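You operate a simulated robot arm through the tools that you are given. There is no shell and no other tool.

You run a simulated two-armed robot. Do the job below in one go: nothing can be reset, and whatever is moved stays where it is left.

TASK
Put the purple brush from the table three in the green crate. Take the yellow tube and leave it in the red tub. Fetch the pink stack from the white table and set it on the pink pack there. Fetch the yellow cone and set it on the table three. Put the filter on the white table away on the water table before the tank. Take the lid off the grease tin and lay it down on the white table. Open the drawer two, take the yellow stack from the white table and leave it inside and shut the two again. The order is free.

Only the result counts: the job must be done as asked and must still hold three seconds after the hand-in. Knocking over, shifting, dropping, spilling or breaking anything else fails it. A push-on lid holds only when it is set on centred and level and pressed home; a screw cap is set on level and turned clockwise until tight.

THE ROBOT
Two 7-joint arms with two-finger parallel grippers on one trunk, on a base that moves. Base frame: it is fixed to the floor where the robot stands at the start and does not move with it; the origin is under the middle of the robot, x ahead of it, y to its left, z up. Units: mm, degrees, N and s.
The left shoulder is at the start at [124, 171, 1162], the right one opposite. With the tool pointing down near the work surface each hand reaches from about 100 to 880 mm from the robot's upright axis, wherever it stands, measured 20 degrees to its own side. Places, roughly: drawer two [300, 1500, 600]; drawer2 [300, 1600, 600]; filter (6x6x14 cm) [1800, -1600, 900]; grease tin [2500, -1500, 750]; green crate (40x26x12 cm) [3000, -1900, 800]; pink pack (17x13x3 cm) [1600, -1900, 800]; pink stack (13x6x2 cm) [1400, -1500, 800]; purple brush (13x5x5 cm) [500, 0, 800]; red tub (24x19x10 cm) [1200, -1600, 800]; table three [900, 100, 800]; water table before the tank (17x34 cm) [-4260, -580, 800]; yellow cone (7x7x6 cm) [1700, -1500, 800]; yellow stack (11x6x2 cm) [2700, -1300, 800]; yellow tube (2x2x5 cm) [1500, -1200, 800]. Payload 4.4 kg a hand.
Tool frame (each hand has its own): the origin (TCP) lies between the finger pads and is the grasp point; the fingertips stand 23 mm ahead of it; z points along the fingers, y is the line along which they close. The gripper opens to 94 mm. The fingers are 38 mm wide and 10 mm thick; the gripper's body (54 by 96 mm) begins 39 mm behind the TCP.
Orientation is that of the tool frame in the base frame, as a unit quaternion [w, x, y, z]. With the fingers straight down and closing along the base's y, the tool's x points along the base's -x, its y along +y and its z along -z.

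THE INTERFACE
- The arms move only by the tool drive_tool. It takes "left_motion", "right_motion" or both (then of equal length, played together; a hand with none holds still); each is a list of rows, each a list of 6 numbers: the shift along the base's x, y, z in units of 30 mm (1.0 is 30 mm), then the turn, a rotation vector about the base's x, y, z in units of 6 degrees (1.0 is 6 degrees). In form: [[dx, dy, dz, wx, wy, wz], ...]. A call has 1 to 20 rows; each row shifts and turns the commanded pose from where the row before left it. "left_grip" and "right_grip" are, for a hand that has rows, the finger opening in mm, from 0 to 94, set as the call begins (left out, the last holds). A call with a number of a shift or a turn outside -1 to 1 is refused whole. Rows are played at 5 a second. More than 50 mm and 8.6 degrees between two rows, or a gripper value outside its range, and nothing of the call is played. A pose out of reach is approached as far as the arm can. The call stops where the force on the tool passes 40 N (or 10 N more than at its start, if that is more) or the arm is blocked; 0.2 s more then pass. Each finger travels about 72 mm/s and halts on what it meets, pressing with about 24 N; the grip force reading is that of the motor and also rises with nothing between the fingers. The clock runs only during rows and for 0.2 s after the last one: add rows that do not move to give the fingers time. The reply holds the time, the measured pose of the TCP, the force on the tool along the base axes, the opening and the grip force, in the units named above and with some noise, with the torque about the TCP (base axes, N m) and any sound that the robot's microphone picked up.
- Cameras (640 x 400 px; columns grow to the right, rows downward): "scene" is now at [230.3, 4, 1279.2]; the picture's right is [0.04, -1.00, 0.00], its down [-0.78, -0.03, -0.63] and it looks along [0.63, 0.02, -0.78] (base axes); focal length 253 px, centre (320, 200). "left" rides on the left gripper at [86, -16, -74] in its tool frame; the picture's right is [0.18, 0.98, 0.00], its down [-0.58, 0.11, -0.81] and it looks along [-0.79, 0.15, 0.59] (tool axes); focal length 243 px, centre (320, 200). "right" rides on the right gripper at [86, 16, -74] in its tool frame; the picture's right is [-0.18, 0.98, 0.00], its down [-0.58, -0.11, -0.81] and it looks along [-0.79, -0.15, 0.59] (tool axes); focal length 243 px, centre (320, 200). There is no depth. A picture from a camera that has moved, and an enlarged one, comes with that camera's place and axes in the base frame and with its lens.
- grab_frame(camera): a new picture of that camera. No time passes.
- raise_lower(by): moves the trunk up (or, below 0, down) by that many mm; the arms and the scene camera ride with it, the base frame stays. It gives what a move gives, with no picture.
- base_move(legs): drives the robot by 1 to 6 legs, each [ahead, left, turn to the left] in mm, mm and degrees, along the robot's own axes; the way and the turn of a leg run together, so that a leg with both is an arc; at most 1500 mm and 180 degrees a leg. The arms and the cameras ride along, it lands a little off, and it stops where it bumps. It gives what a move gives.
- pan_tilt(pan, tilt): turns the head with the scene camera to pan (to the left, within 80 degrees either way) and tilt (down, from -29 to 69), counted from straight ahead of the robot (the tilt from the chest, where the trunk bows). It gives what a move gives.
- close_up(camera, box): a new picture of the part [left, top, right, bottom] of that camera's present view, enlarged. No time passes.
- finish_job(): hands the job in; it is judged then, once.

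Places have to be worked out from the pictures, the camera data and where the tool is seen. Open the grippers and draw the arms clear of the work before you hand the job in, unless the task says otherwise.

The tools are called after ">>>" as name(argument=value, ...) on one line, values as JSON. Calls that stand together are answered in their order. drive_tool: Moves the arms, as the interface text tells. Its arguments: {"type":"object","properties":{"left_motion":{"type":"array","items":{"type":"array","items":{"type":"number"}}},"left_grip":{"type":"number"},"right_motion":{"type":"array","items":{"type":"array","items":{"type":"number"}}},"right_grip":{"type":"number"}},"required":[]} The other tools are called the same way: raise_lower (by) moves the trunk up or down; base_move (legs) drives the base; pan_tilt (pan, tilt) turns the head that bears the scene camera; grab_frame (camera) takes a picture; close_up (camera, box) takes an enlarged picture of a part of a camera's view; finish_job () hands the job in.

At the start:

```text
time: 0.0
left_ee_pos: [507.1, 187.9, 1003.8]
left_tool_rot: [0.0, 0.0, 1.0, 0.001]
left_wrist_force: [1.0, -0.2, -0.1]
left_moment: [-0.01, -0.01, 0.0]
left_gripper_width: 94.2
left_gripper_force: 0.0
right_ee_pos: [464.4, -282.8, 982.5]
right_tool_rot: [0.0, 0.0, 1.0, 0.0]
right_wrist_force: [0.5, -0.8, -0.5]
right_moment: [0.03, 0.03, 0.02]
right_gripper_width: 93.9
right_gripper_force: 0.0
trunk travel left (down, up): [-175.0, 213.0]
robot x, y, heading: [-2.3, -0.0, -0.2]
head pan, tilt (commanded): [2.0, 51.1]
```

scene: 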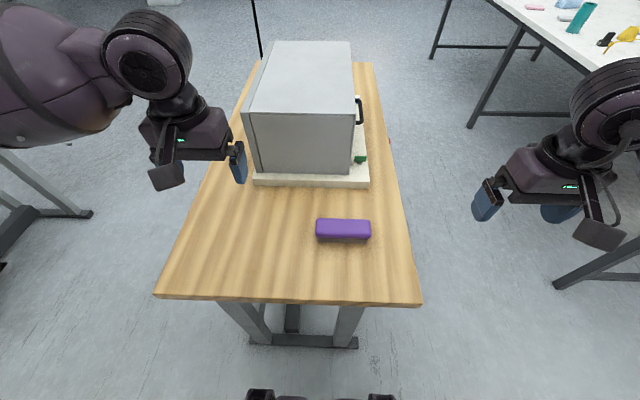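
right: 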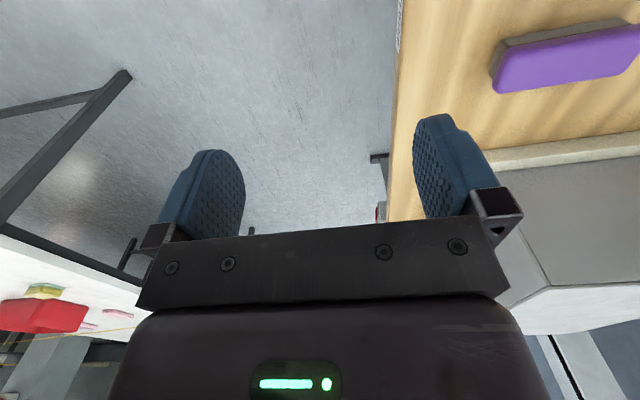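
left: 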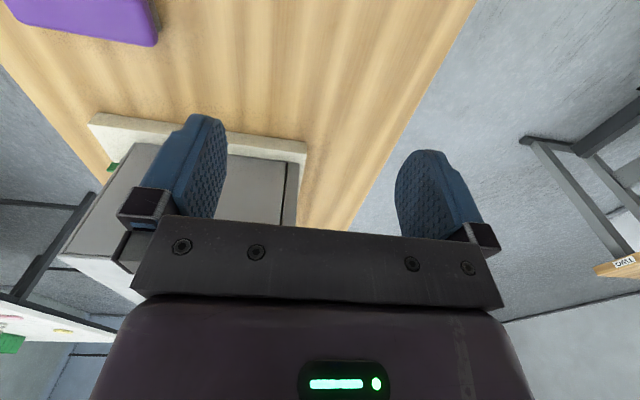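

The purple brush lies on the table just ahead of me, and a grey machine stands on it too. I'll look around with the head before moving anything.

>>> pan_tilt(pan=-50, tilt=25)

>>> grab_frame(camera="scene")

>>> pan_tilt(pan=70, tilt=25)

>>> grab_frame(camera="scene")

```text
time: 1.2
left_ee_pos: [507.2, 189.6, 1004.2]
left_tool_rot: [0.0, 0.0, 1.0, 0.001]
left_wrist_force: [1.3, 0.3, 0.9]
left_moment: [0.01, 0.02, 0.01]
left_gripper_width: 94.0
left_gripper_force: 0.0
right_ee_pos: [464.0, -283.4, 983.4]
right_tool_rot: [0.0, -0.001, 1.0, 0.0]
right_wrist_force: [-0.1, -0.1, 0.1]
right_moment: [0.04, 0.02, 0.02]
right_gripper_width: 94.1
right_gripper_force: 0.1
trunk travel left (down, up): [-175.0, 213.0]
robot x, y, heading: [2.0, 0.6, -0.1]
head pan, tilt (commanded): [-50.0, 25.0]
```

```text
taken
camera scene: at [213.6, -69.2, 1318.2], right [-0.77, -0.64, 0.0], down [-0.27, 0.32, -0.91], along [0.58, -0.69, -0.42], focal length 253 px, centre (320, 200)
```

scene: 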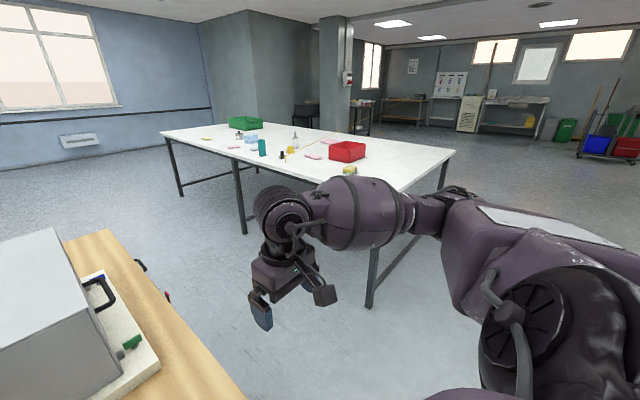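

```text
time: 3.2
left_ee_pos: [507.5, 189.7, 1004.0]
left_tool_rot: [0.0, 0.001, 1.0, 0.001]
left_wrist_force: [0.2, 0.7, -0.1]
left_moment: [0.01, -0.02, 0.01]
left_gripper_width: 94.0
left_gripper_force: 0.1
right_ee_pos: [464.1, -282.1, 982.0]
right_tool_rot: [-0.001, -0.001, 1.0, 0.0]
right_wrist_force: [0.4, -0.1, 0.5]
right_moment: [-0.03, -0.02, -0.02]
right_gripper_width: 93.8
right_gripper_force: 0.1
trunk travel left (down, up): [-175.0, 213.0]
robot x, y, heading: [1.1, 2.3, -0.1]
head pan, tilt (commanded): [70.0, 25.0]
```

```text
taken
camera scene: at [185.9, 87.9, 1318.2], right [0.94, -0.34, 0.0], down [-0.14, -0.4, -0.91], along [0.31, 0.85, -0.42], focal length 253 px, centre (320, 200)
```

scene: 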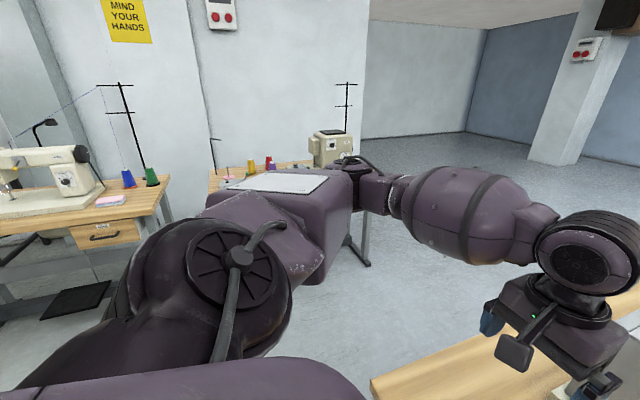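

I see the large white table to the front right and the sewing tables with drawers to the left. I'll zoom in on both.

>>> close_up(camera="scene", box=[0, 100, 360, 300])

>>> pan_tilt(pan=-50, tilt=25)

>>> close_up(camera="scene", box=[150, 90, 470, 290])

>>> close_up(camera="scene", box=[180, 105, 380, 205])

```text
1.78 times, centred on (180, 200) of scene
camera zoom: at [185.9, 87.9, 1318.2], right [0.94, -0.34, 0.0], down [-0.14, -0.4, -0.91], along [0.31, 0.85, -0.42], focal length 450 px, centre (569, 200)
```

zoom: 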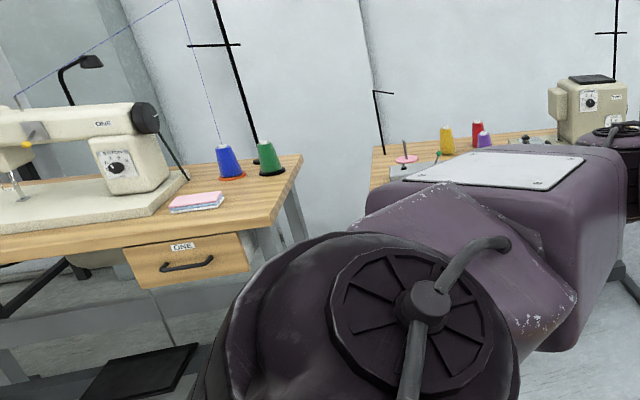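

```text
time: 5.2
left_ee_pos: [507.2, 188.6, 1004.7]
left_tool_rot: [0.0, 0.0, 1.0, 0.0]
left_wrist_force: [0.7, 0.7, 0.7]
left_moment: [0.0, -0.02, 0.01]
left_gripper_width: 93.8
left_gripper_force: 0.1
right_ee_pos: [463.1, -282.7, 982.8]
right_tool_rot: [-0.001, 0.0, 1.0, 0.001]
right_wrist_force: [0.3, 0.3, 0.0]
right_moment: [0.0, 0.0, 0.0]
right_gripper_width: 93.7
right_gripper_force: 0.1
trunk travel left (down, up): [-175.0, 213.0]
robot x, y, heading: [-1.0, -2.6, -0.2]
head pan, tilt (commanded): [-50.0, 25.0]
```

```text
2.00 times, centred on (310, 190) of scene
camera zoom: at [213.6, -69.2, 1318.2], right [-0.77, -0.64, 0.0], down [-0.27, 0.32, -0.91], along [0.58, -0.69, -0.42], focal length 507 px, centre (340, 220)
```

zoom: 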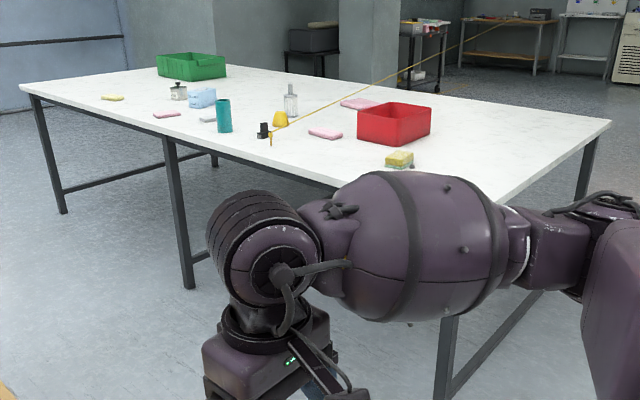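

```text
3.20 times, centred on (280, 155) of scene
camera zoom: at [213.6, -69.2, 1318.2], right [-0.77, -0.64, 0.0], down [-0.27, 0.32, -0.91], along [0.58, -0.69, -0.42], focal length 811 px, centre (448, 344)
```

zoom: 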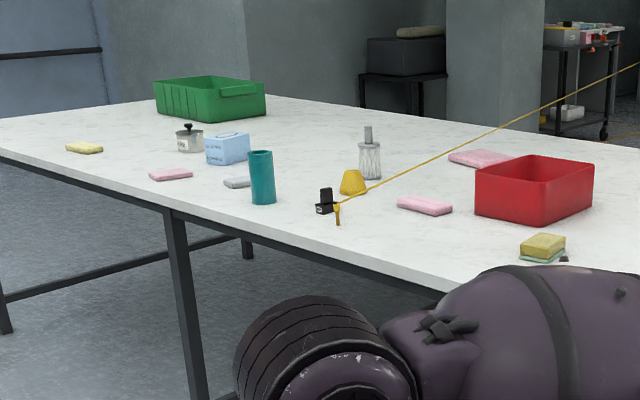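

Table three's top seems to be at about z 740 with the brush top near 790, judging by two views. I'll look at the brush more closely and get the scene camera back on it.

>>> pan_tilt(pan=0, tilt=55)

>>> grab_frame(camera="scene")

>>> close_up(camera="scene", box=[240, 130, 440, 255])

>>> grab_frame(camera="right")

```text
time: 6.4
left_ee_pos: [506.2, 188.8, 1003.5]
left_tool_rot: [0.0, 0.0, 1.0, 0.0]
left_wrist_force: [-0.2, 0.1, 0.0]
left_moment: [0.02, 0.0, 0.02]
left_gripper_width: 94.0
left_gripper_force: 0.1
right_ee_pos: [464.3, -282.6, 982.7]
right_tool_rot: [0.0, -0.001, 1.0, 0.0]
right_wrist_force: [-0.7, 0.5, 0.2]
right_moment: [0.0, 0.0, 0.01]
right_gripper_width: 94.2
right_gripper_force: 0.0
trunk travel left (down, up): [-175.0, 213.0]
robot x, y, heading: [1.9, -0.2, -0.2]
head pan, tilt (commanded): [0.0, 55.0]
```

```text
taken
camera scene: at [226.5, 1.2, 1274.2], right [0.0, -1.0, 0.0], down [-0.82, 0.0, -0.57], along [0.57, 0.0, -0.82], focal length 253 px, centre (320, 200)
```

scene: 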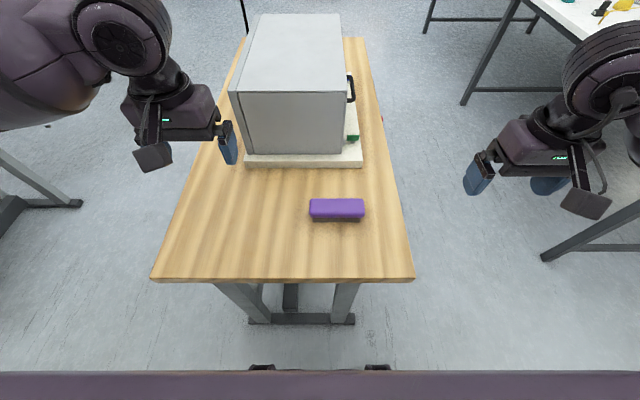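

```text
3.20 times, centred on (340, 192) of scene
camera zoom: at [226.5, 1.2, 1274.2], right [0.0, -1.0, 0.0], down [-0.82, 0.0, -0.57], along [0.57, 0.0, -0.82], focal length 811 px, centre (256, 224)
```

zoom: 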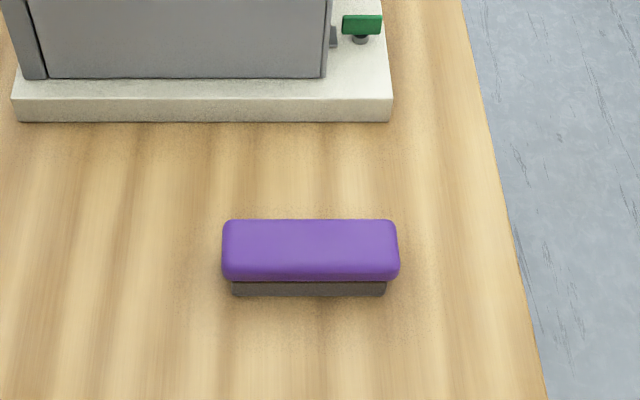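

```text
taken
camera right: at [376.4, -266.2, 1057.6], right [0.18, 0.98, 0.0], down [0.58, -0.11, 0.81], along [0.79, -0.15, -0.59], focal length 243 px, centre (320, 200)
```

right: 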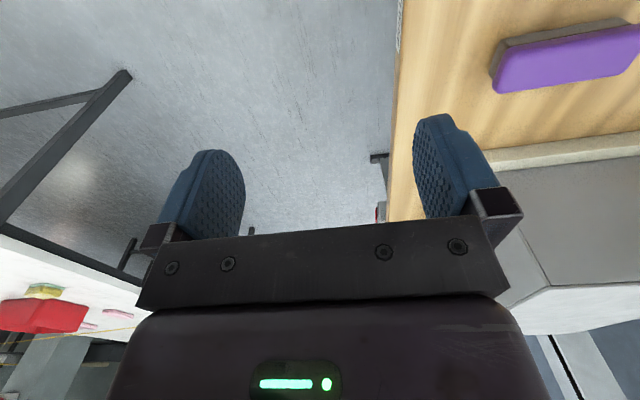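

From the views I put the brush's centre at about [547, -38], its long side along y, top near z 790. I'll swing the right hand over it and turn it 90° so that the fingers close along x.

>>> drive_tool(right_motion=[[0.182, 0.545, -0.2, 0, 0, 1], [0.182, 0.545, -0.2, 0, 0, 1], [0.182, 0.545, -0.2, 0, 0, 1], [0.182, 0.545, -0.2, 0, 0, 1], [0.182, 0.545, -0.2, 0, 0, 1], [0.182, 0.545, -0.2, 0, 0, 1], [0.182, 0.545, -0.2, 0, 0, 1], [0.182, 0.545, -0.2, 0, 0, 1], [0.182, 0.545, -0.2, 0, 0, 1], [0.182, 0.545, -0.2, 0, 0, 1], [0.182, 0.545, -0.2, 0, 0, 1], [0.182, 0.545, -0.2, 0, 0, 1], [0.182, 0.545, -0.2, 0, 0, 1], [0.182, 0.545, -0.2, 0, 0, 1], [0.182, 0.545, -0.2, 0, 0, 1], [0, 0, 0, 0, 0, 0], [0, 0, 0, 0, 0, 0]], right_grip=94)

>>> grab_frame(camera="right")

>>> grab_frame(camera="scene")

```text
time: 10.0
left_ee_pos: [506.3, 188.5, 1003.4]
left_tool_rot: [0.0, -0.001, 1.0, 0.0]
left_wrist_force: [-0.2, 0.1, 0.3]
left_moment: [0.0, 0.0, 0.02]
left_gripper_width: 94.2
left_gripper_force: 0.1
right_ee_pos: [538.5, -61.3, 901.5]
right_tool_rot: [-0.001, -0.65, 0.76, 0.0]
right_wrist_force: [0.2, 0.1, -0.5]
right_moment: [0.01, -0.02, 0.01]
right_gripper_width: 94.1
right_gripper_force: 0.2
right hand out of reach, approached as far as the arm can: row 14, 15
trunk travel left (down, up): [-175.0, 213.0]
robot x, y, heading: [-0.2, -0.5, 0.0]
head pan, tilt (commanded): [0.0, 55.0]
```

```text
taken
camera right: at [507.4, -144.0, 976.8], right [-0.94, 0.34, 0.0], down [0.2, 0.56, 0.81], along [0.27, 0.76, -0.59], focal length 243 px, centre (320, 200)
```

right: 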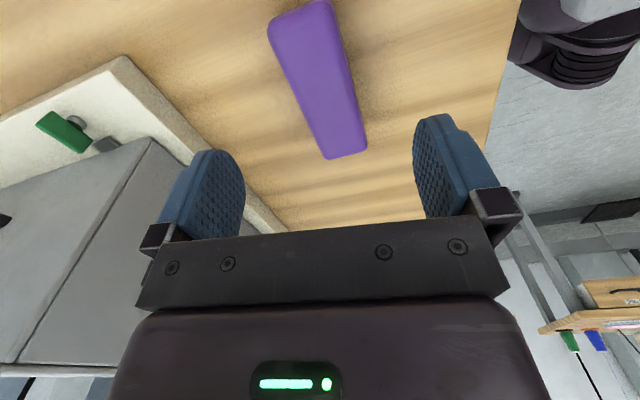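

```text
taken
camera scene: at [226.6, 1.2, 1274.2], right [0.0, -1.0, 0.0], down [-0.82, 0.0, -0.57], along [0.57, 0.0, -0.82], focal length 253 px, centre (320, 200)
```

scene: 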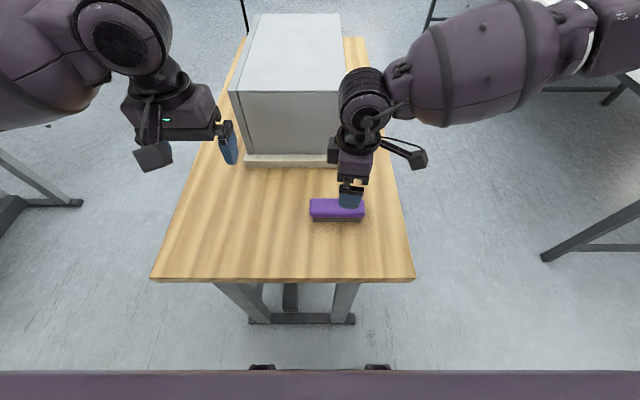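

The wrist stopped at about 81° of yaw. Turning the base 20° to the left gives the right hand room to line up exactly with the brush, and the arms stay well above everything.

>>> base_move(legs=[[0, 0, 20]])

>>> grab_frame(camera="scene")

```text
time: 11.5
left_ee_pos: [410.2, 351.5, 1004.6]
left_tool_rot: [0.0, -0.175, 0.985, 0.0]
left_wrist_force: [-0.1, 0.5, 0.3]
left_moment: [0.01, -0.03, -0.01]
left_gripper_width: 94.1
left_gripper_force: 0.1
right_ee_pos: [525.5, 127.6, 903.1]
right_tool_rot: [0.0, 0.772, -0.636, 0.0]
right_wrist_force: [-0.5, -0.5, -0.7]
right_moment: [-0.05, -0.02, -0.01]
right_gripper_width: 94.1
right_gripper_force: 0.0
trunk travel left (down, up): [-175.0, 213.0]
robot x, y, heading: [-0.5, -0.7, 20.1]
head pan, tilt (commanded): [0.0, 55.0]
```

```text
taken
camera scene: at [212.5, 79.1, 1274.2], right [0.34, -0.94, 0.0], down [-0.77, -0.28, -0.57], along [0.54, 0.2, -0.82], focal length 253 px, centre (320, 200)
```

scene: 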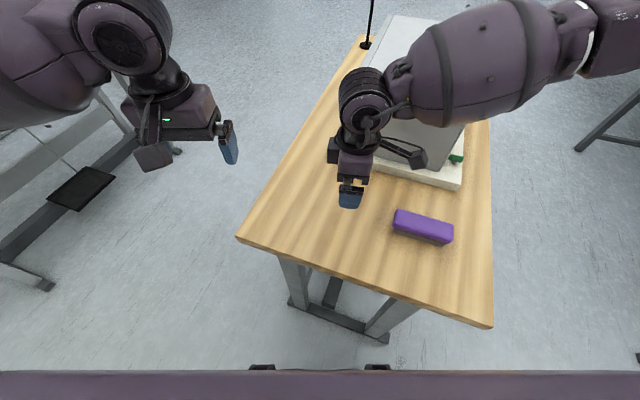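

Now yaw is at 101°; I turn back 11°, slide right to above the brush and lower partway.

>>> drive_tool(right_motion=[[0.1, -0.9, 0, 0, 0, -0.3], [0.1, -0.9, 0, 0, 0, -0.3], [0.1, -0.9, 0, 0, 0, -0.3], [0.1, -0.9, -0.3, 0, 0, -0.3], [0.1, -0.9, -0.3, 0, 0, -0.3], [0.1, -0.9, -0.3, 0, 0, -0.3], [0.1, -0.1, -0.3, 0, 0, 0], [0, 0, 0, 0, 0, 0]])

>>> grab_frame(camera="right")

>>> grab_frame(camera="scene")

```text
time: 13.3
left_ee_pos: [411.1, 351.7, 1005.9]
left_tool_rot: [-0.001, -0.175, 0.985, 0.0]
left_wrist_force: [0.4, -0.3, -0.1]
left_moment: [0.01, 0.02, -0.01]
left_gripper_width: 93.9
left_gripper_force: 0.1
right_ee_pos: [547.2, -36.6, 866.9]
right_tool_rot: [0.0, 0.709, -0.705, 0.001]
right_wrist_force: [0.5, 0.7, -0.2]
right_moment: [0.01, 0.02, 0.01]
right_gripper_width: 93.9
right_gripper_force: 0.0
trunk travel left (down, up): [-175.0, 213.0]
robot x, y, heading: [1.2, 3.1, 20.0]
head pan, tilt (commanded): [0.0, 55.0]
```

```text
taken
camera right: at [530.0, -123.7, 941.3], right [-0.98, 0.18, 0.0], down [0.11, 0.58, 0.81], along [0.14, 0.79, -0.59], focal length 243 px, centre (320, 200)
```

right: 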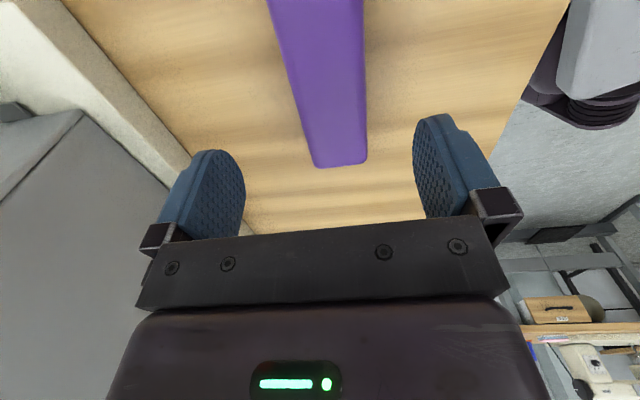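

```text
taken
camera scene: at [212.6, 78.4, 1274.3], right [0.34, -0.94, 0.0], down [-0.77, -0.28, -0.57], along [0.54, 0.2, -0.82], focal length 253 px, centre (320, 200)
```

scene: 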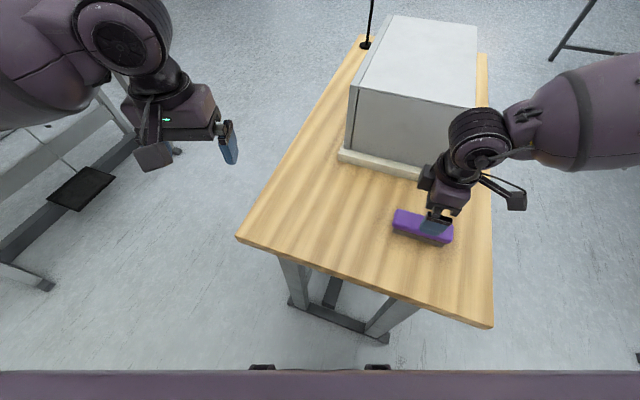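

The wrist view puts the brush's centre at x ≈ 540, y ≈ -36. I go straight down to about z 772 (tips about 749) with a small x correction.

>>> drive_tool(right_motion=[[-0.2, 0, -0.8, 0, 0, 0], [0, 0, -0.8, 0, 0, 0], [0, 0, -0.8, 0, 0, 0], [0, 0, -0.5, 0, 0, 0], [0, 0, -0.2, 0, 0, 0], [0, 0, 0, 0, 0, 0]])

>>> grab_frame(camera="scene")

>>> grab_frame(camera="right")

```text
time: 14.4
left_ee_pos: [410.6, 350.5, 1006.8]
left_tool_rot: [0.002, -0.174, 0.985, -0.001]
left_wrist_force: [-0.2, 0.5, -0.2]
left_moment: [0.02, 0.01, 0.0]
left_gripper_width: 93.7
left_gripper_force: 0.1
right_ee_pos: [540.8, -37.6, 783.3]
right_tool_rot: [-0.003, 0.708, -0.706, 0.001]
right_wrist_force: [-6.2, -11.8, 40.9]
right_moment: [-1.04, 2.21, 0.35]
right_gripper_width: 94.1
right_gripper_force: 0.0
trunk travel left (down, up): [-175.0, 213.0]
robot x, y, heading: [-2.6, 1.1, 20.2]
head pan, tilt (commanded): [0.0, 55.0]
stopped in row 5 (right hand): the force on the tool passed its limit at 48 N (the readings are from after the stop); the commanded pose is now the measured one
```

```text
taken
camera scene: at [210.4, 77.4, 1275.4], right [0.34, -0.94, 0.0], down [-0.77, -0.28, -0.57], along [0.54, 0.2, -0.82], focal length 253 px, centre (320, 200)
```

scene: 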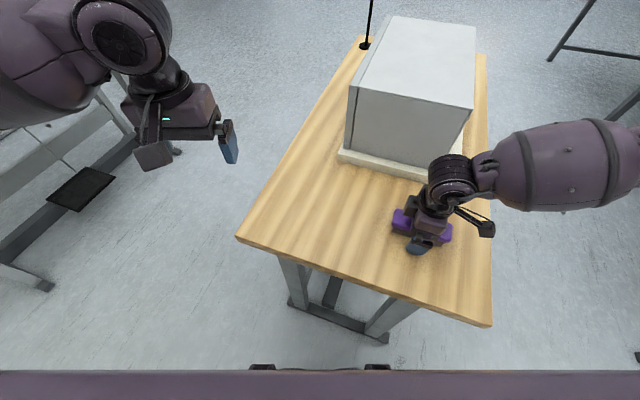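

```text
taken
camera right: at [523.9, -124.1, 857.4], right [-0.98, 0.18, -0.01], down [0.1, 0.58, 0.81], along [0.15, 0.79, -0.59], focal length 243 px, centre (320, 200)
```

right: 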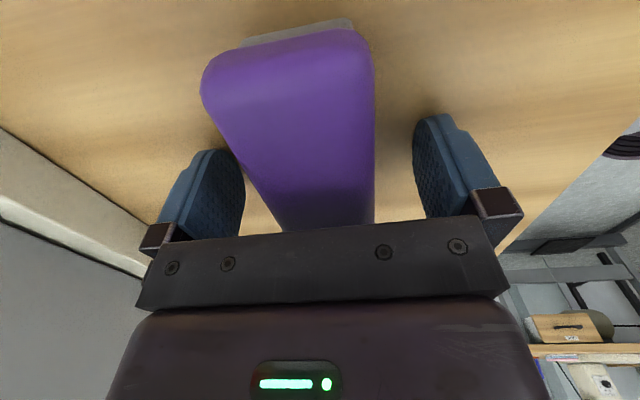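

The fingertips touched the table at TCP z 783, so the top is at about z 760. I lift by 4 mm and close on the brush.

>>> drive_tool(right_motion=[[0, 0, 0.15, 0, 0, 0], [0, 0, 0, 0, 0, 0]])

>>> drive_tool(right_motion=[[0, 0, 0, 0, 0, 0], [0, 0, 0, 0, 0, 0], [0, 0, 0, 0, 0, 0], [0, 0, 0, 0, 0, 0], [0, 0, 0, 0, 0, 0]], right_grip=20)

```text
time: 15.0
left_ee_pos: [410.1, 351.1, 1003.5]
left_tool_rot: [-0.001, -0.175, 0.985, 0.001]
left_wrist_force: [-0.1, 0.2, -0.3]
left_moment: [0.03, 0.0, 0.03]
left_gripper_width: 94.1
left_gripper_force: 0.1
right_ee_pos: [540.9, -37.6, 783.2]
right_tool_rot: [-0.001, 0.708, -0.706, 0.001]
right_wrist_force: [-2.9, -5.3, 16.9]
right_moment: [-0.4, 0.98, 0.11]
right_gripper_width: 94.1
right_gripper_force: 0.1
trunk travel left (down, up): [-175.0, 213.0]
robot x, y, heading: [1.6, 2.6, 20.1]
head pan, tilt (commanded): [0.0, 55.0]
```

```text
time: 16.2
left_ee_pos: [411.6, 351.9, 1003.4]
left_tool_rot: [0.0, -0.174, 0.985, 0.0]
left_wrist_force: [1.3, 0.7, 0.2]
left_moment: [0.0, 0.01, 0.01]
left_gripper_width: 94.1
left_gripper_force: 0.0
right_ee_pos: [541.9, -36.3, 783.1]
right_tool_rot: [-0.002, 0.709, -0.705, 0.001]
right_wrist_force: [-2.9, 2.6, 2.4]
right_moment: [-0.01, 0.2, -0.12]
right_gripper_width: 45.7
right_gripper_force: 24.0
trunk travel left (down, up): [-175.0, 213.0]
robot x, y, heading: [0.5, -2.1, 20.2]
head pan, tilt (commanded): [0.0, 55.0]
```

The brush is gripped at 45.7 mm opening with 24 N. I lift it up.

>>> drive_tool(right_motion=[[0, 0, 0.5, 0, 0, 0], [0, 0, 1, 0, 0, 0], [0, 0, 1, 0, 0, 0], [0, 0, 1, 0, 0, 0], [0, 0, 1, 0, 0, 0], [0, 0, 1, 0, 0, 0], [0, 0, 0, 0, 0, 0]])

>>> grab_frame(camera="right")

>>> grab_frame(camera="scene")

```text
time: 17.8
left_ee_pos: [411.6, 349.7, 1004.7]
left_tool_rot: [0.0, -0.173, 0.985, 0.0]
left_wrist_force: [-0.2, -0.4, -0.3]
left_moment: [0.0, 0.02, 0.0]
left_gripper_width: 93.8
left_gripper_force: 0.1
right_ee_pos: [542.3, -38.5, 936.8]
right_tool_rot: [-0.001, 0.708, -0.706, 0.0]
right_wrist_force: [0.1, -0.1, -0.8]
right_moment: [-0.02, 0.02, 0.0]
right_gripper_width: 45.7
right_gripper_force: 24.2
right hand out of reach, approached as far as the arm can: row 6
trunk travel left (down, up): [-175.0, 213.0]
robot x, y, heading: [-1.1, 0.6, 20.1]
head pan, tilt (commanded): [0.0, 55.0]
```

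```text
taken
camera right: at [525.4, -124.9, 1011.1], right [-0.98, 0.18, 0.0], down [0.11, 0.58, 0.81], along [0.15, 0.79, -0.59], focal length 243 px, centre (320, 200)
```

right: 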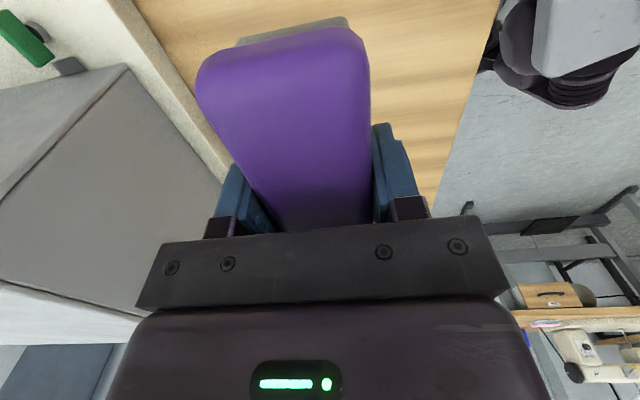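

```text
taken
camera scene: at [213.6, 77.7, 1274.0], right [0.34, -0.94, 0.0], down [-0.77, -0.28, -0.57], along [0.54, 0.2, -0.82], focal length 253 px, centre (320, 200)
```

scene: 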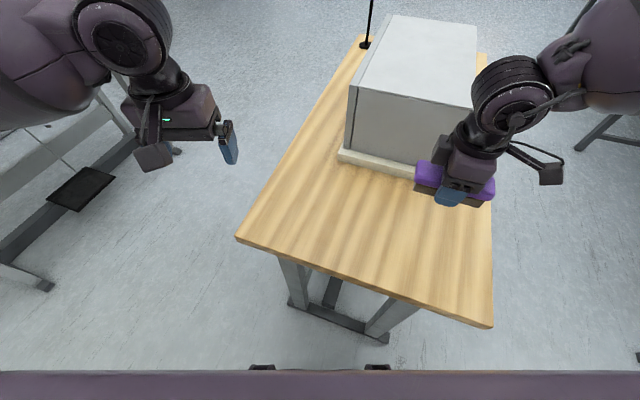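

The brush is firmly held. Before driving I look at the white table and the thin yellow line that seems to run from the yellow tube across the room.

>>> pan_tilt(pan=-78, tilt=15)

>>> grab_frame(camera="scene")

>>> close_up(camera="scene", box=[240, 80, 560, 240])

```text
time: 19.4
left_ee_pos: [411.7, 350.2, 1004.7]
left_tool_rot: [0.0, -0.174, 0.985, -0.001]
left_wrist_force: [-0.4, -0.6, -0.2]
left_moment: [-0.03, 0.04, 0.02]
left_gripper_width: 94.1
left_gripper_force: 0.0
right_ee_pos: [542.2, -35.8, 936.9]
right_tool_rot: [-0.002, 0.709, -0.706, 0.0]
right_wrist_force: [0.3, -0.1, -0.6]
right_moment: [-0.01, 0.01, -0.01]
right_gripper_width: 45.6
right_gripper_force: 23.9
trunk travel left (down, up): [-175.0, 213.0]
robot x, y, heading: [-4.3, 3.1, 20.3]
head pan, tilt (commanded): [-78.0, 15.0]
```

```text
taken
camera scene: at [194.8, -25.6, 1334.4], right [-0.85, -0.53, 0.0], down [-0.14, 0.22, -0.97], along [0.51, -0.82, -0.26], focal length 253 px, centre (320, 200)
```

scene: 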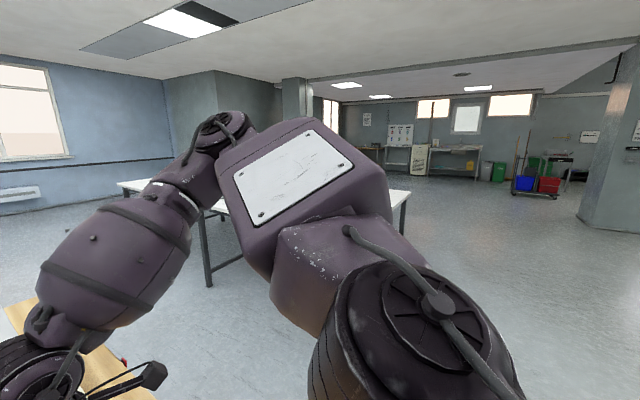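

```text
2.00 times, centred on (400, 160) of scene
camera zoom: at [194.8, -25.6, 1334.4], right [-0.85, -0.53, 0.0], down [-0.14, 0.22, -0.97], along [0.51, -0.82, -0.26], focal length 507 px, centre (160, 280)
```

zoom: 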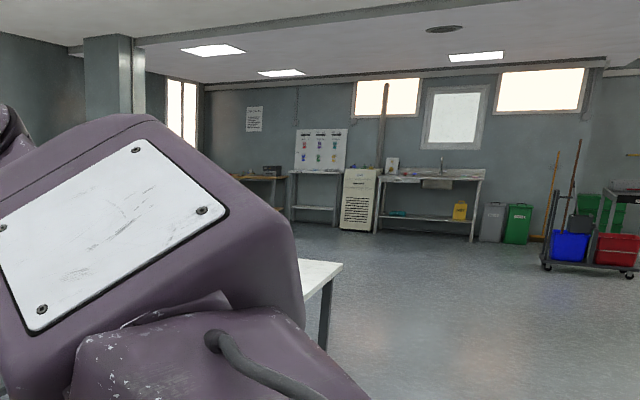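

The forearm blocks the view from here. I draw the right hand in a bit, then turn to face the white table (heading about -90°).

>>> drive_tool(right_motion=[[-0.9, -0.33, 0, 0, 0, 0], [-0.9, -0.33, 0, 0, 0, 0], [-0.9, -0.33, 0, 0, 0, 0], [-0.9, -0.33, 0.2, 0, 0, 0], [-0.9, -0.33, 0.2, 0, 0, 0], [0, 0, 0, 0, 0, 0]])

>>> base_move(legs=[[0, 0, -110]])

>>> pan_tilt(pan=30, tilt=22)

>>> grab_frame(camera="scene")

```text
time: 20.8
left_ee_pos: [411.7, 351.2, 1004.4]
left_tool_rot: [0.0, -0.175, 0.985, 0.0]
left_wrist_force: [0.9, -0.5, 0.0]
left_moment: [0.01, 0.0, 0.01]
left_gripper_width: 93.9
left_gripper_force: 0.0
right_ee_pos: [479.0, -61.8, 937.7]
right_tool_rot: [-0.002, 0.708, -0.706, 0.0]
right_wrist_force: [-0.2, -0.3, -1.4]
right_moment: [0.01, 0.01, 0.0]
right_gripper_width: 45.6
right_gripper_force: 24.0
right hand out of reach, approached as far as the arm can: row 3, 4, 5
trunk travel left (down, up): [-175.0, 213.0]
robot x, y, heading: [0.7, 3.7, 20.4]
head pan, tilt (commanded): [-78.0, 15.0]
```

```text
time: 25.8
left_ee_pos: [184.6, -509.0, 1004.6]
left_tool_rot: [-0.001, 0.71, 0.704, 0.0]
left_wrist_force: [-0.4, -0.5, -0.6]
left_moment: [0.0, 0.01, -0.01]
left_gripper_width: 94.0
left_gripper_force: 0.1
right_ee_pos: [-225.2, -428.5, 938.3]
right_tool_rot: [0.002, 0.176, 0.984, -0.001]
right_wrist_force: [-0.2, -0.6, -1.4]
right_moment: [0.05, -0.02, -0.02]
right_gripper_width: 45.5
right_gripper_force: 23.4
trunk travel left (down, up): [-175.0, 213.0]
robot x, y, heading: [-1.7, -1.5, -90.3]
head pan, tilt (commanded): [-78.0, 15.0]
```

```text
time: 27.6
left_ee_pos: [185.5, -509.3, 1004.8]
left_tool_rot: [-0.001, 0.71, 0.704, 0.0]
left_wrist_force: [0.5, 0.3, -0.1]
left_moment: [-0.03, 0.01, -0.01]
left_gripper_width: 94.0
left_gripper_force: 0.0
right_ee_pos: [-224.6, -427.6, 938.9]
right_tool_rot: [0.0, 0.176, 0.984, -0.002]
right_wrist_force: [0.3, -0.1, -2.1]
right_moment: [0.02, -0.01, -0.02]
right_gripper_width: 45.3
right_gripper_force: 24.4
trunk travel left (down, up): [-175.0, 213.0]
robot x, y, heading: [0.9, -1.8, -90.4]
head pan, tilt (commanded): [30.0, 22.0]
```

```text
taken
camera scene: at [46.2, -232.4, 1323.0], right [-0.87, -0.49, 0.0], down [-0.18, 0.33, -0.93], along [0.46, -0.81, -0.37], focal length 253 px, centre (320, 200)
```

scene: 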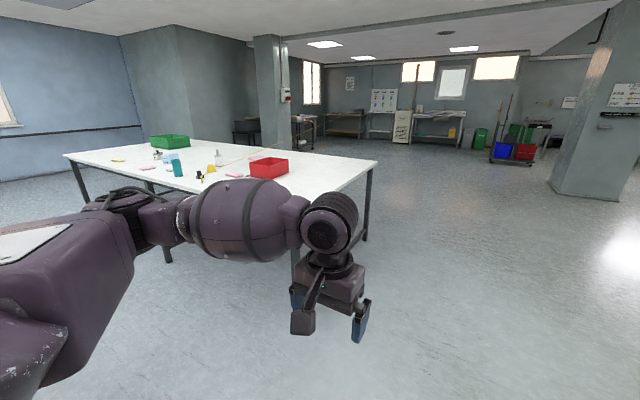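

The turn went well; the table is in clear view. I zoom in on its contents and on the far wall.

>>> close_up(camera="scene", box=[140, 110, 340, 220])

>>> close_up(camera="scene", box=[50, 20, 370, 220])

>>> close_up(camera="scene", box=[190, 140, 300, 200])

```text
3.20 times, centred on (240, 165) of scene
camera zoom: at [46.2, -232.4, 1323.0], right [-0.87, -0.49, 0.0], down [-0.18, 0.33, -0.93], along [0.46, -0.81, -0.37], focal length 811 px, centre (576, 312)
```

zoom: 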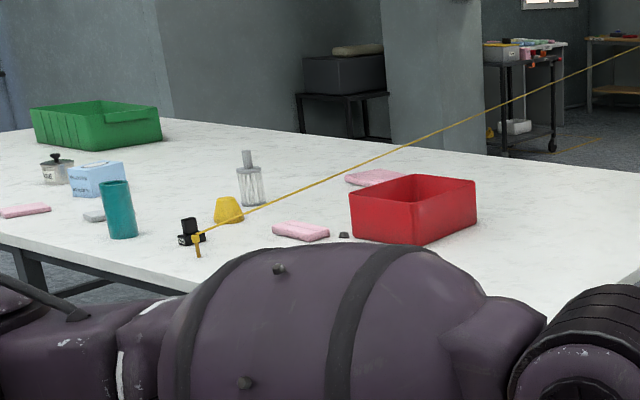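

```text
2.00 times, centred on (210, 120) of scene
camera zoom: at [46.2, -232.4, 1323.0], right [-0.87, -0.49, 0.0], down [-0.18, 0.33, -0.93], along [0.46, -0.81, -0.37], focal length 507 px, centre (540, 360)
```

zoom: 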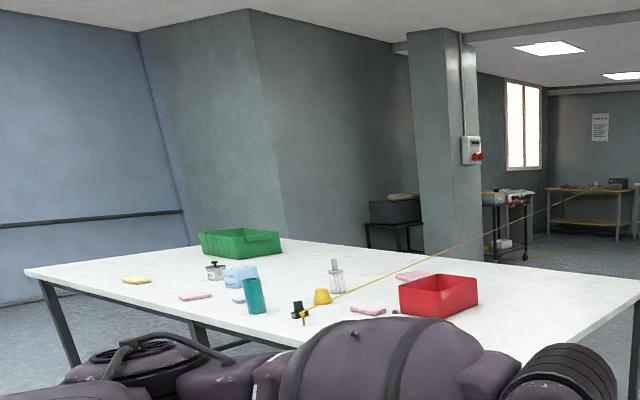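

```text
5.82 times, centred on (245, 170) of scene
camera zoom: at [46.2, -232.4, 1323.0], right [-0.87, -0.49, 0.0], down [-0.18, 0.33, -0.93], along [0.46, -0.81, -0.37], focal length 1474 px, centre (756, 374)
```

zoom: 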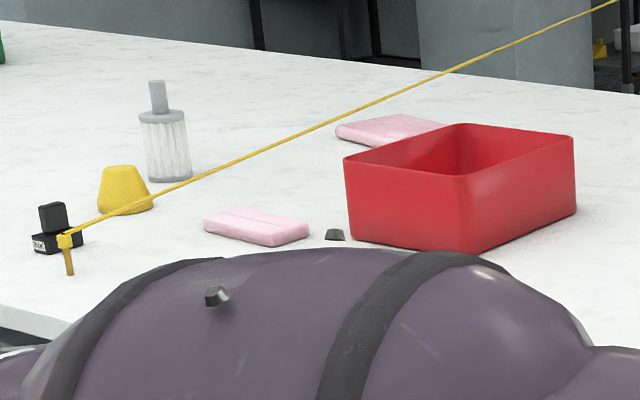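

A yellow line runs from the yellow tube's clip through the air toward the back of the room, next to a black block labelled something like "BRAKE". I check where the line ends.

>>> close_up(camera="scene", box=[300, 90, 400, 155])

>>> close_up(camera="scene", box=[190, 160, 240, 192])

>>> close_up(camera="scene", box=[400, 80, 640, 200])

```text
6.15 times, centred on (350, 122) of scene
camera zoom: at [46.2, -232.4, 1323.0], right [-0.87, -0.49, 0.0], down [-0.18, 0.33, -0.93], along [0.46, -0.81, -0.37], focal length 1560 px, centre (135, 677)
```

zoom: 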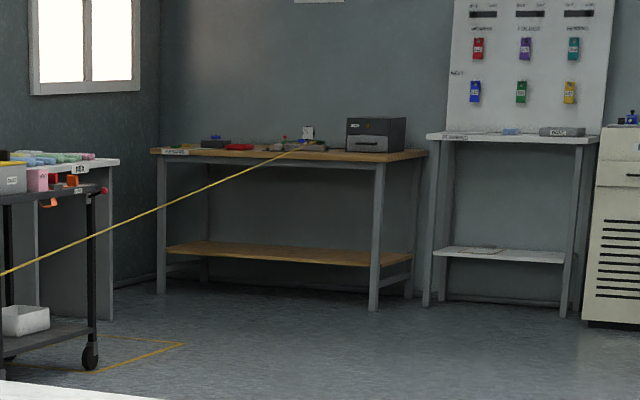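

```text
12.50 times, centred on (215, 176) of scene
camera zoom: at [46.2, -232.4, 1323.0], right [-0.87, -0.49, 0.0], down [-0.18, 0.33, -0.93], along [0.46, -0.81, -0.37], focal length 3168 px, centre (1632, 500)
```

zoom: 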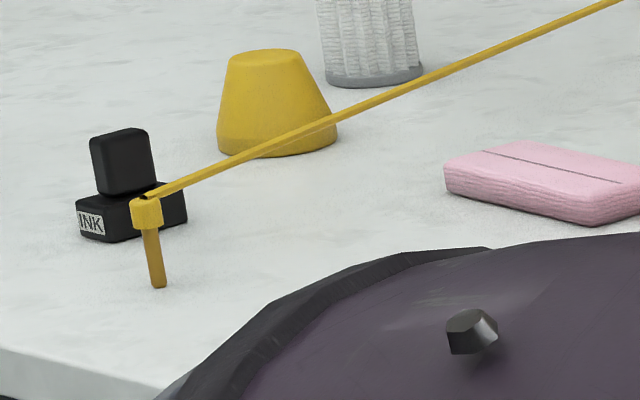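

```text
2.67 times, centred on (520, 140) of scene
camera zoom: at [46.2, -232.4, 1323.0], right [-0.87, -0.49, 0.0], down [-0.18, 0.33, -0.93], along [0.46, -0.81, -0.37], focal length 676 px, centre (-213, 360)
```

zoom: 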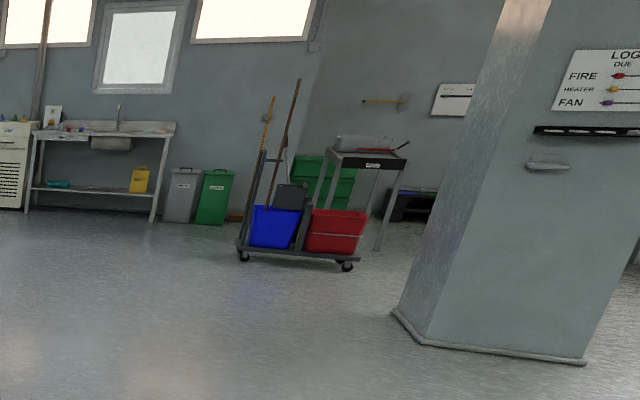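

The far end of the line reaches a wooden bench at the back, so it may be a cord tied to the tube; I'll inspect it up close. I raise the trunk for clearance and drive to the near edge of the white table.

>>> raise_lower(by=100)

>>> base_move(legs=[[600, 0, 0], [0, 1350, 0]])

>>> pan_tilt(pan=0, tilt=40)

>>> grab_frame(camera="scene")

```text
time: 29.0
left_ee_pos: [184.0, -509.2, 1102.9]
left_tool_rot: [0.0, 0.709, 0.705, 0.0]
left_wrist_force: [-0.7, -0.8, -0.3]
left_moment: [0.0, -0.01, 0.0]
left_gripper_width: 93.9
left_gripper_force: 0.0
right_ee_pos: [-225.0, -428.7, 1036.3]
right_tool_rot: [0.001, 0.176, 0.984, 0.0]
right_wrist_force: [0.7, -0.6, -1.1]
right_moment: [0.01, 0.0, 0.0]
right_gripper_width: 45.9
right_gripper_force: 23.5
trunk travel left (down, up): [-275.0, 113.0]
robot x, y, heading: [2.4, -2.4, -90.2]
head pan, tilt (commanded): [30.0, 22.0]
```

```text
time: 44.0
left_ee_pos: [1517.3, -1139.4, 1105.2]
left_tool_rot: [0.0, 0.714, 0.7, 0.0]
left_wrist_force: [0.5, 0.5, -0.2]
left_moment: [-0.01, 0.03, -0.01]
left_gripper_width: 94.1
left_gripper_force: 0.0
right_ee_pos: [1108.7, -1053.3, 1039.3]
right_tool_rot: [0.001, 0.181, 0.984, -0.002]
right_wrist_force: [1.1, 1.0, -1.3]
right_moment: [0.0, 0.0, -0.01]
right_gripper_width: 45.5
right_gripper_force: 23.9
trunk travel left (down, up): [-275.0, 113.0]
robot x, y, heading: [1340.0, -628.9, -91.2]
head pan, tilt (commanded): [30.0, 22.0]
```

```text
time: 44.9
left_ee_pos: [1517.2, -1140.5, 1104.0]
left_tool_rot: [0.0, 0.714, 0.7, 0.0]
left_wrist_force: [0.1, 0.1, 0.2]
left_moment: [-0.01, 0.0, -0.03]
left_gripper_width: 94.2
left_gripper_force: 0.0
right_ee_pos: [1109.3, -1053.6, 1038.6]
right_tool_rot: [0.001, 0.182, 0.983, -0.002]
right_wrist_force: [-0.1, -0.5, -0.3]
right_moment: [-0.01, 0.0, -0.01]
right_gripper_width: 45.7
right_gripper_force: 24.6
trunk travel left (down, up): [-275.0, 113.0]
robot x, y, heading: [1340.7, -626.2, -91.4]
head pan, tilt (commanded): [0.0, 40.0]
```

```text
taken
camera scene: at [1337.1, -788.4, 1403.0], right [-1.0, 0.02, 0.0], down [0.01, 0.64, -0.77], along [-0.01, -0.77, -0.64], focal length 253 px, centre (320, 200)
```

scene: 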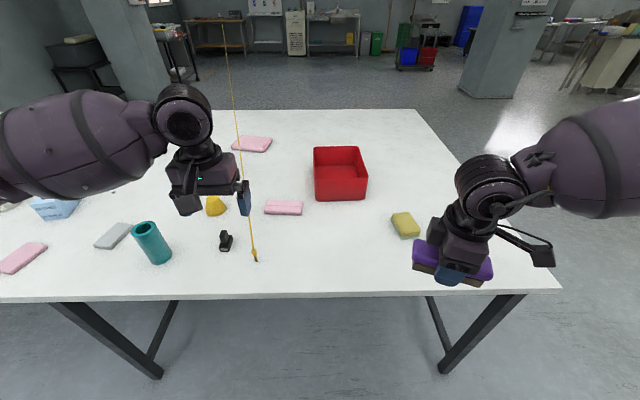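

The table is well in view: tube near [1516, -1241], pink stack near [1459, -1464], red tub centred near [1259, -1625], pink pack near [1650, -1905]. I zoom in on the tube and its line.

>>> close_up(camera="scene", box=[200, 190, 310, 275])

>>> close_up(camera="scene", box=[180, 0, 280, 120])

>>> grab_frame(camera="left")

>>> grab_frame(camera="right")

```text
4.71 times, centred on (255, 232) of scene
camera zoom: at [1337.1, -788.4, 1403.0], right [-1.0, 0.02, 0.0], down [0.01, 0.64, -0.77], along [-0.01, -0.77, -0.64], focal length 1193 px, centre (626, 47)
```

zoom: 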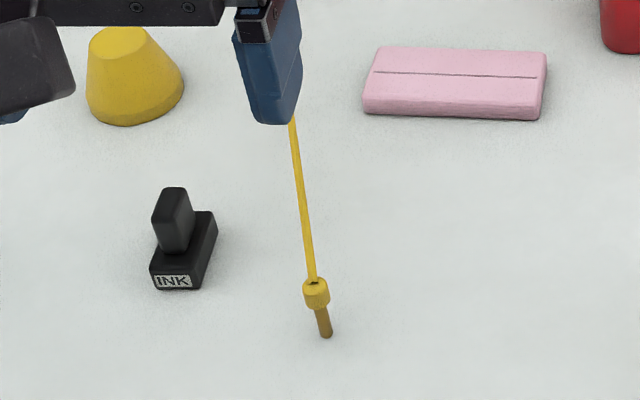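

```text
3.33 times, centred on (230, 60) of scene
camera zoom: at [1337.1, -788.4, 1403.0], right [-1.0, 0.02, 0.0], down [0.01, 0.64, -0.77], along [-0.01, -0.77, -0.64], focal length 845 px, centre (620, 667)
```

zoom: 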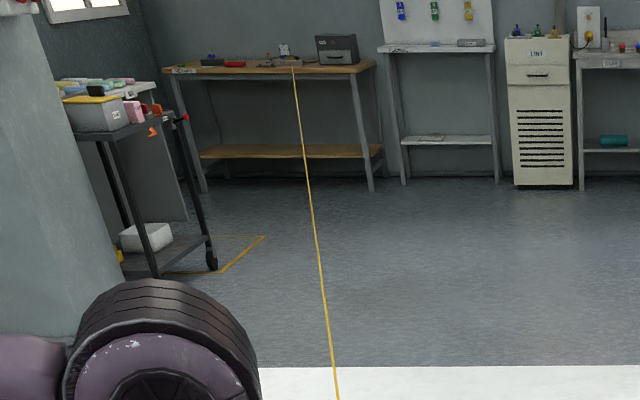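

```text
taken
camera left: at [1503.0, -1052.8, 1179.3], right [0.99, 0.17, 0.0], down [0.1, -0.58, 0.81], along [0.13, -0.8, -0.59], focal length 243 px, centre (320, 200)
```

left: 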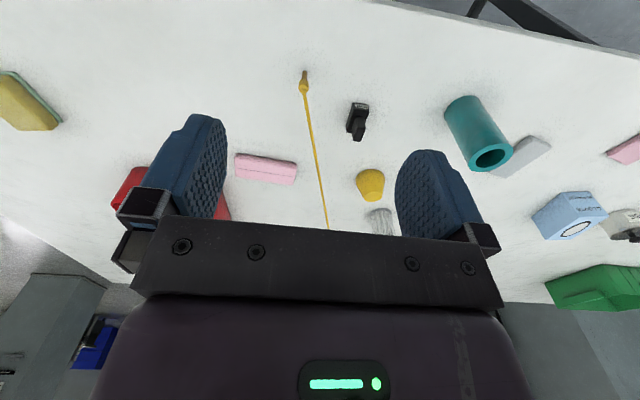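

```text
taken
camera right: at [1033.1, -1007.1, 1112.5], right [0.52, 0.85, 0.0], down [0.5, -0.31, 0.81], along [0.69, -0.42, -0.59], focal length 243 px, centre (320, 200)
```

right: 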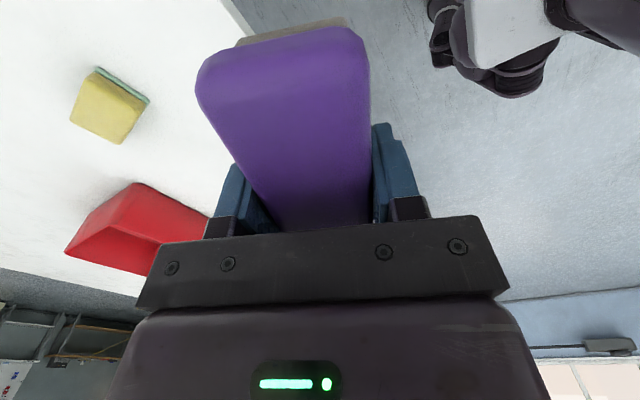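

The line looks taut and straight from the tube's cap to the bench at roughly [3600, -8300]; the red tub is nearer to that end, so moving the tube there won't pull it. I check how my base looks and how near it can get to the table edge.

>>> pan_tilt(pan=0, tilt=69)

>>> grab_frame(camera="scene")

```text
time: 45.9
left_ee_pos: [1516.7, -1138.9, 1105.2]
left_tool_rot: [0.0, 0.714, 0.7, 0.0]
left_wrist_force: [0.7, 0.0, 0.0]
left_moment: [0.03, 0.03, -0.02]
left_gripper_width: 94.1
left_gripper_force: 0.1
right_ee_pos: [1109.2, -1053.8, 1038.8]
right_tool_rot: [0.0, 0.181, 0.983, -0.002]
right_wrist_force: [-0.3, -1.2, -1.2]
right_moment: [0.01, -0.02, -0.03]
right_gripper_width: 45.7
right_gripper_force: 24.0
trunk travel left (down, up): [-275.0, 113.0]
robot x, y, heading: [1334.9, -628.5, -91.2]
head pan, tilt (commanded): [0.0, 68.8]
```

```text
taken
camera scene: at [1337.5, -759.3, 1366.9], right [-1.0, 0.02, 0.0], down [0.02, 0.93, -0.36], along [-0.01, -0.36, -0.93], focal length 253 px, centre (320, 200)
```

scene: 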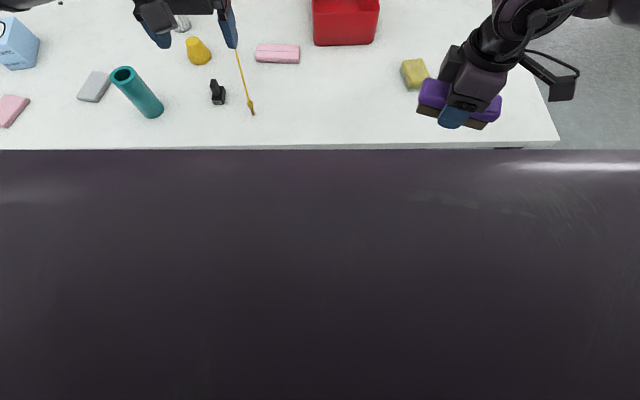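

The dark surface is my own torso's front edge. I move a little closer and to the right so the left hand can work on the tube and the tub, keeping both hands high.

>>> base_move(legs=[[0, -190, 1.2], [110, 0, 0]])

>>> pan_tilt(pan=10, tilt=45)

>>> grab_frame(camera="scene")

>>> grab_frame(camera="left")

```text
time: 49.0
left_ee_pos: [1336.5, -1244.9, 1104.1]
left_tool_rot: [0.0, 0.707, 0.707, 0.0]
left_wrist_force: [-0.2, -0.4, 0.5]
left_moment: [0.03, 0.0, -0.01]
left_gripper_width: 93.9
left_gripper_force: 0.1
right_ee_pos: [927.2, -1167.1, 1037.8]
right_tool_rot: [0.001, 0.172, 0.985, -0.001]
right_wrist_force: [-0.2, -0.5, -1.6]
right_moment: [0.03, -0.01, 0.02]
right_gripper_width: 45.6
right_gripper_force: 24.3
trunk travel left (down, up): [-275.0, 113.0]
robot x, y, heading: [1145.9, -737.4, -90.1]
head pan, tilt (commanded): [0.0, 68.8]
```

```text
time: 49.9
left_ee_pos: [1336.7, -1244.2, 1104.8]
left_tool_rot: [0.0, 0.707, 0.707, 0.0]
left_wrist_force: [-0.2, 0.9, -0.3]
left_moment: [0.01, 0.0, -0.05]
left_gripper_width: 93.9
left_gripper_force: 0.1
right_ee_pos: [925.5, -1166.0, 1038.6]
right_tool_rot: [0.001, 0.173, 0.985, -0.002]
right_wrist_force: [0.3, 0.6, -1.6]
right_moment: [0.01, 0.01, 0.02]
right_gripper_width: 45.5
right_gripper_force: 23.2
trunk travel left (down, up): [-275.0, 113.0]
robot x, y, heading: [1146.7, -735.4, -90.2]
head pan, tilt (commanded): [10.0, 45.0]
```

```text
taken
camera scene: at [1163.7, -891.4, 1395.6], right [-0.98, -0.17, 0.0], down [-0.12, 0.7, -0.71], along [0.12, -0.7, -0.71], focal length 253 px, centre (320, 200)
```

scene: 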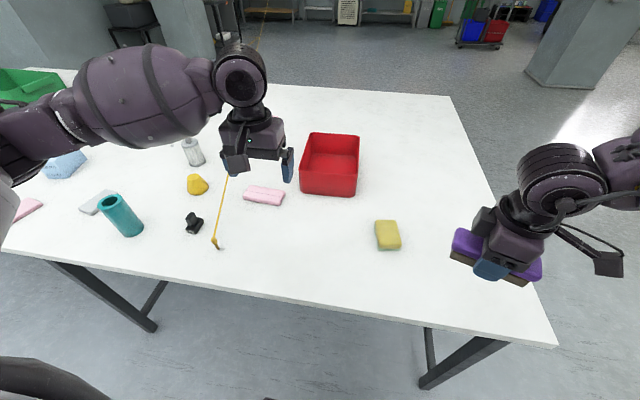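

```text
taken
camera left: at [1320.7, -1157.6, 1179.2], right [0.98, 0.18, 0.0], down [0.11, -0.58, 0.81], along [0.15, -0.79, -0.59], focal length 243 px, centre (320, 200)
```

left: 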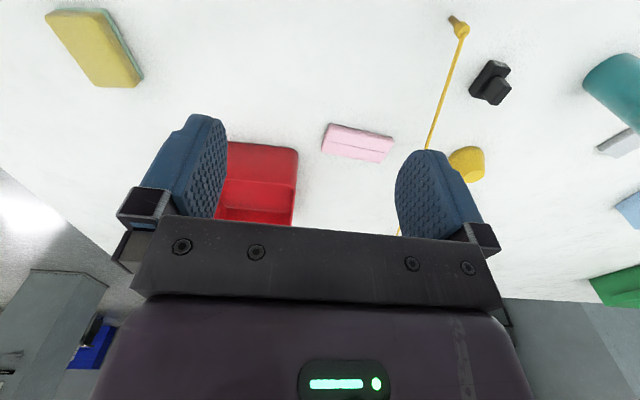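

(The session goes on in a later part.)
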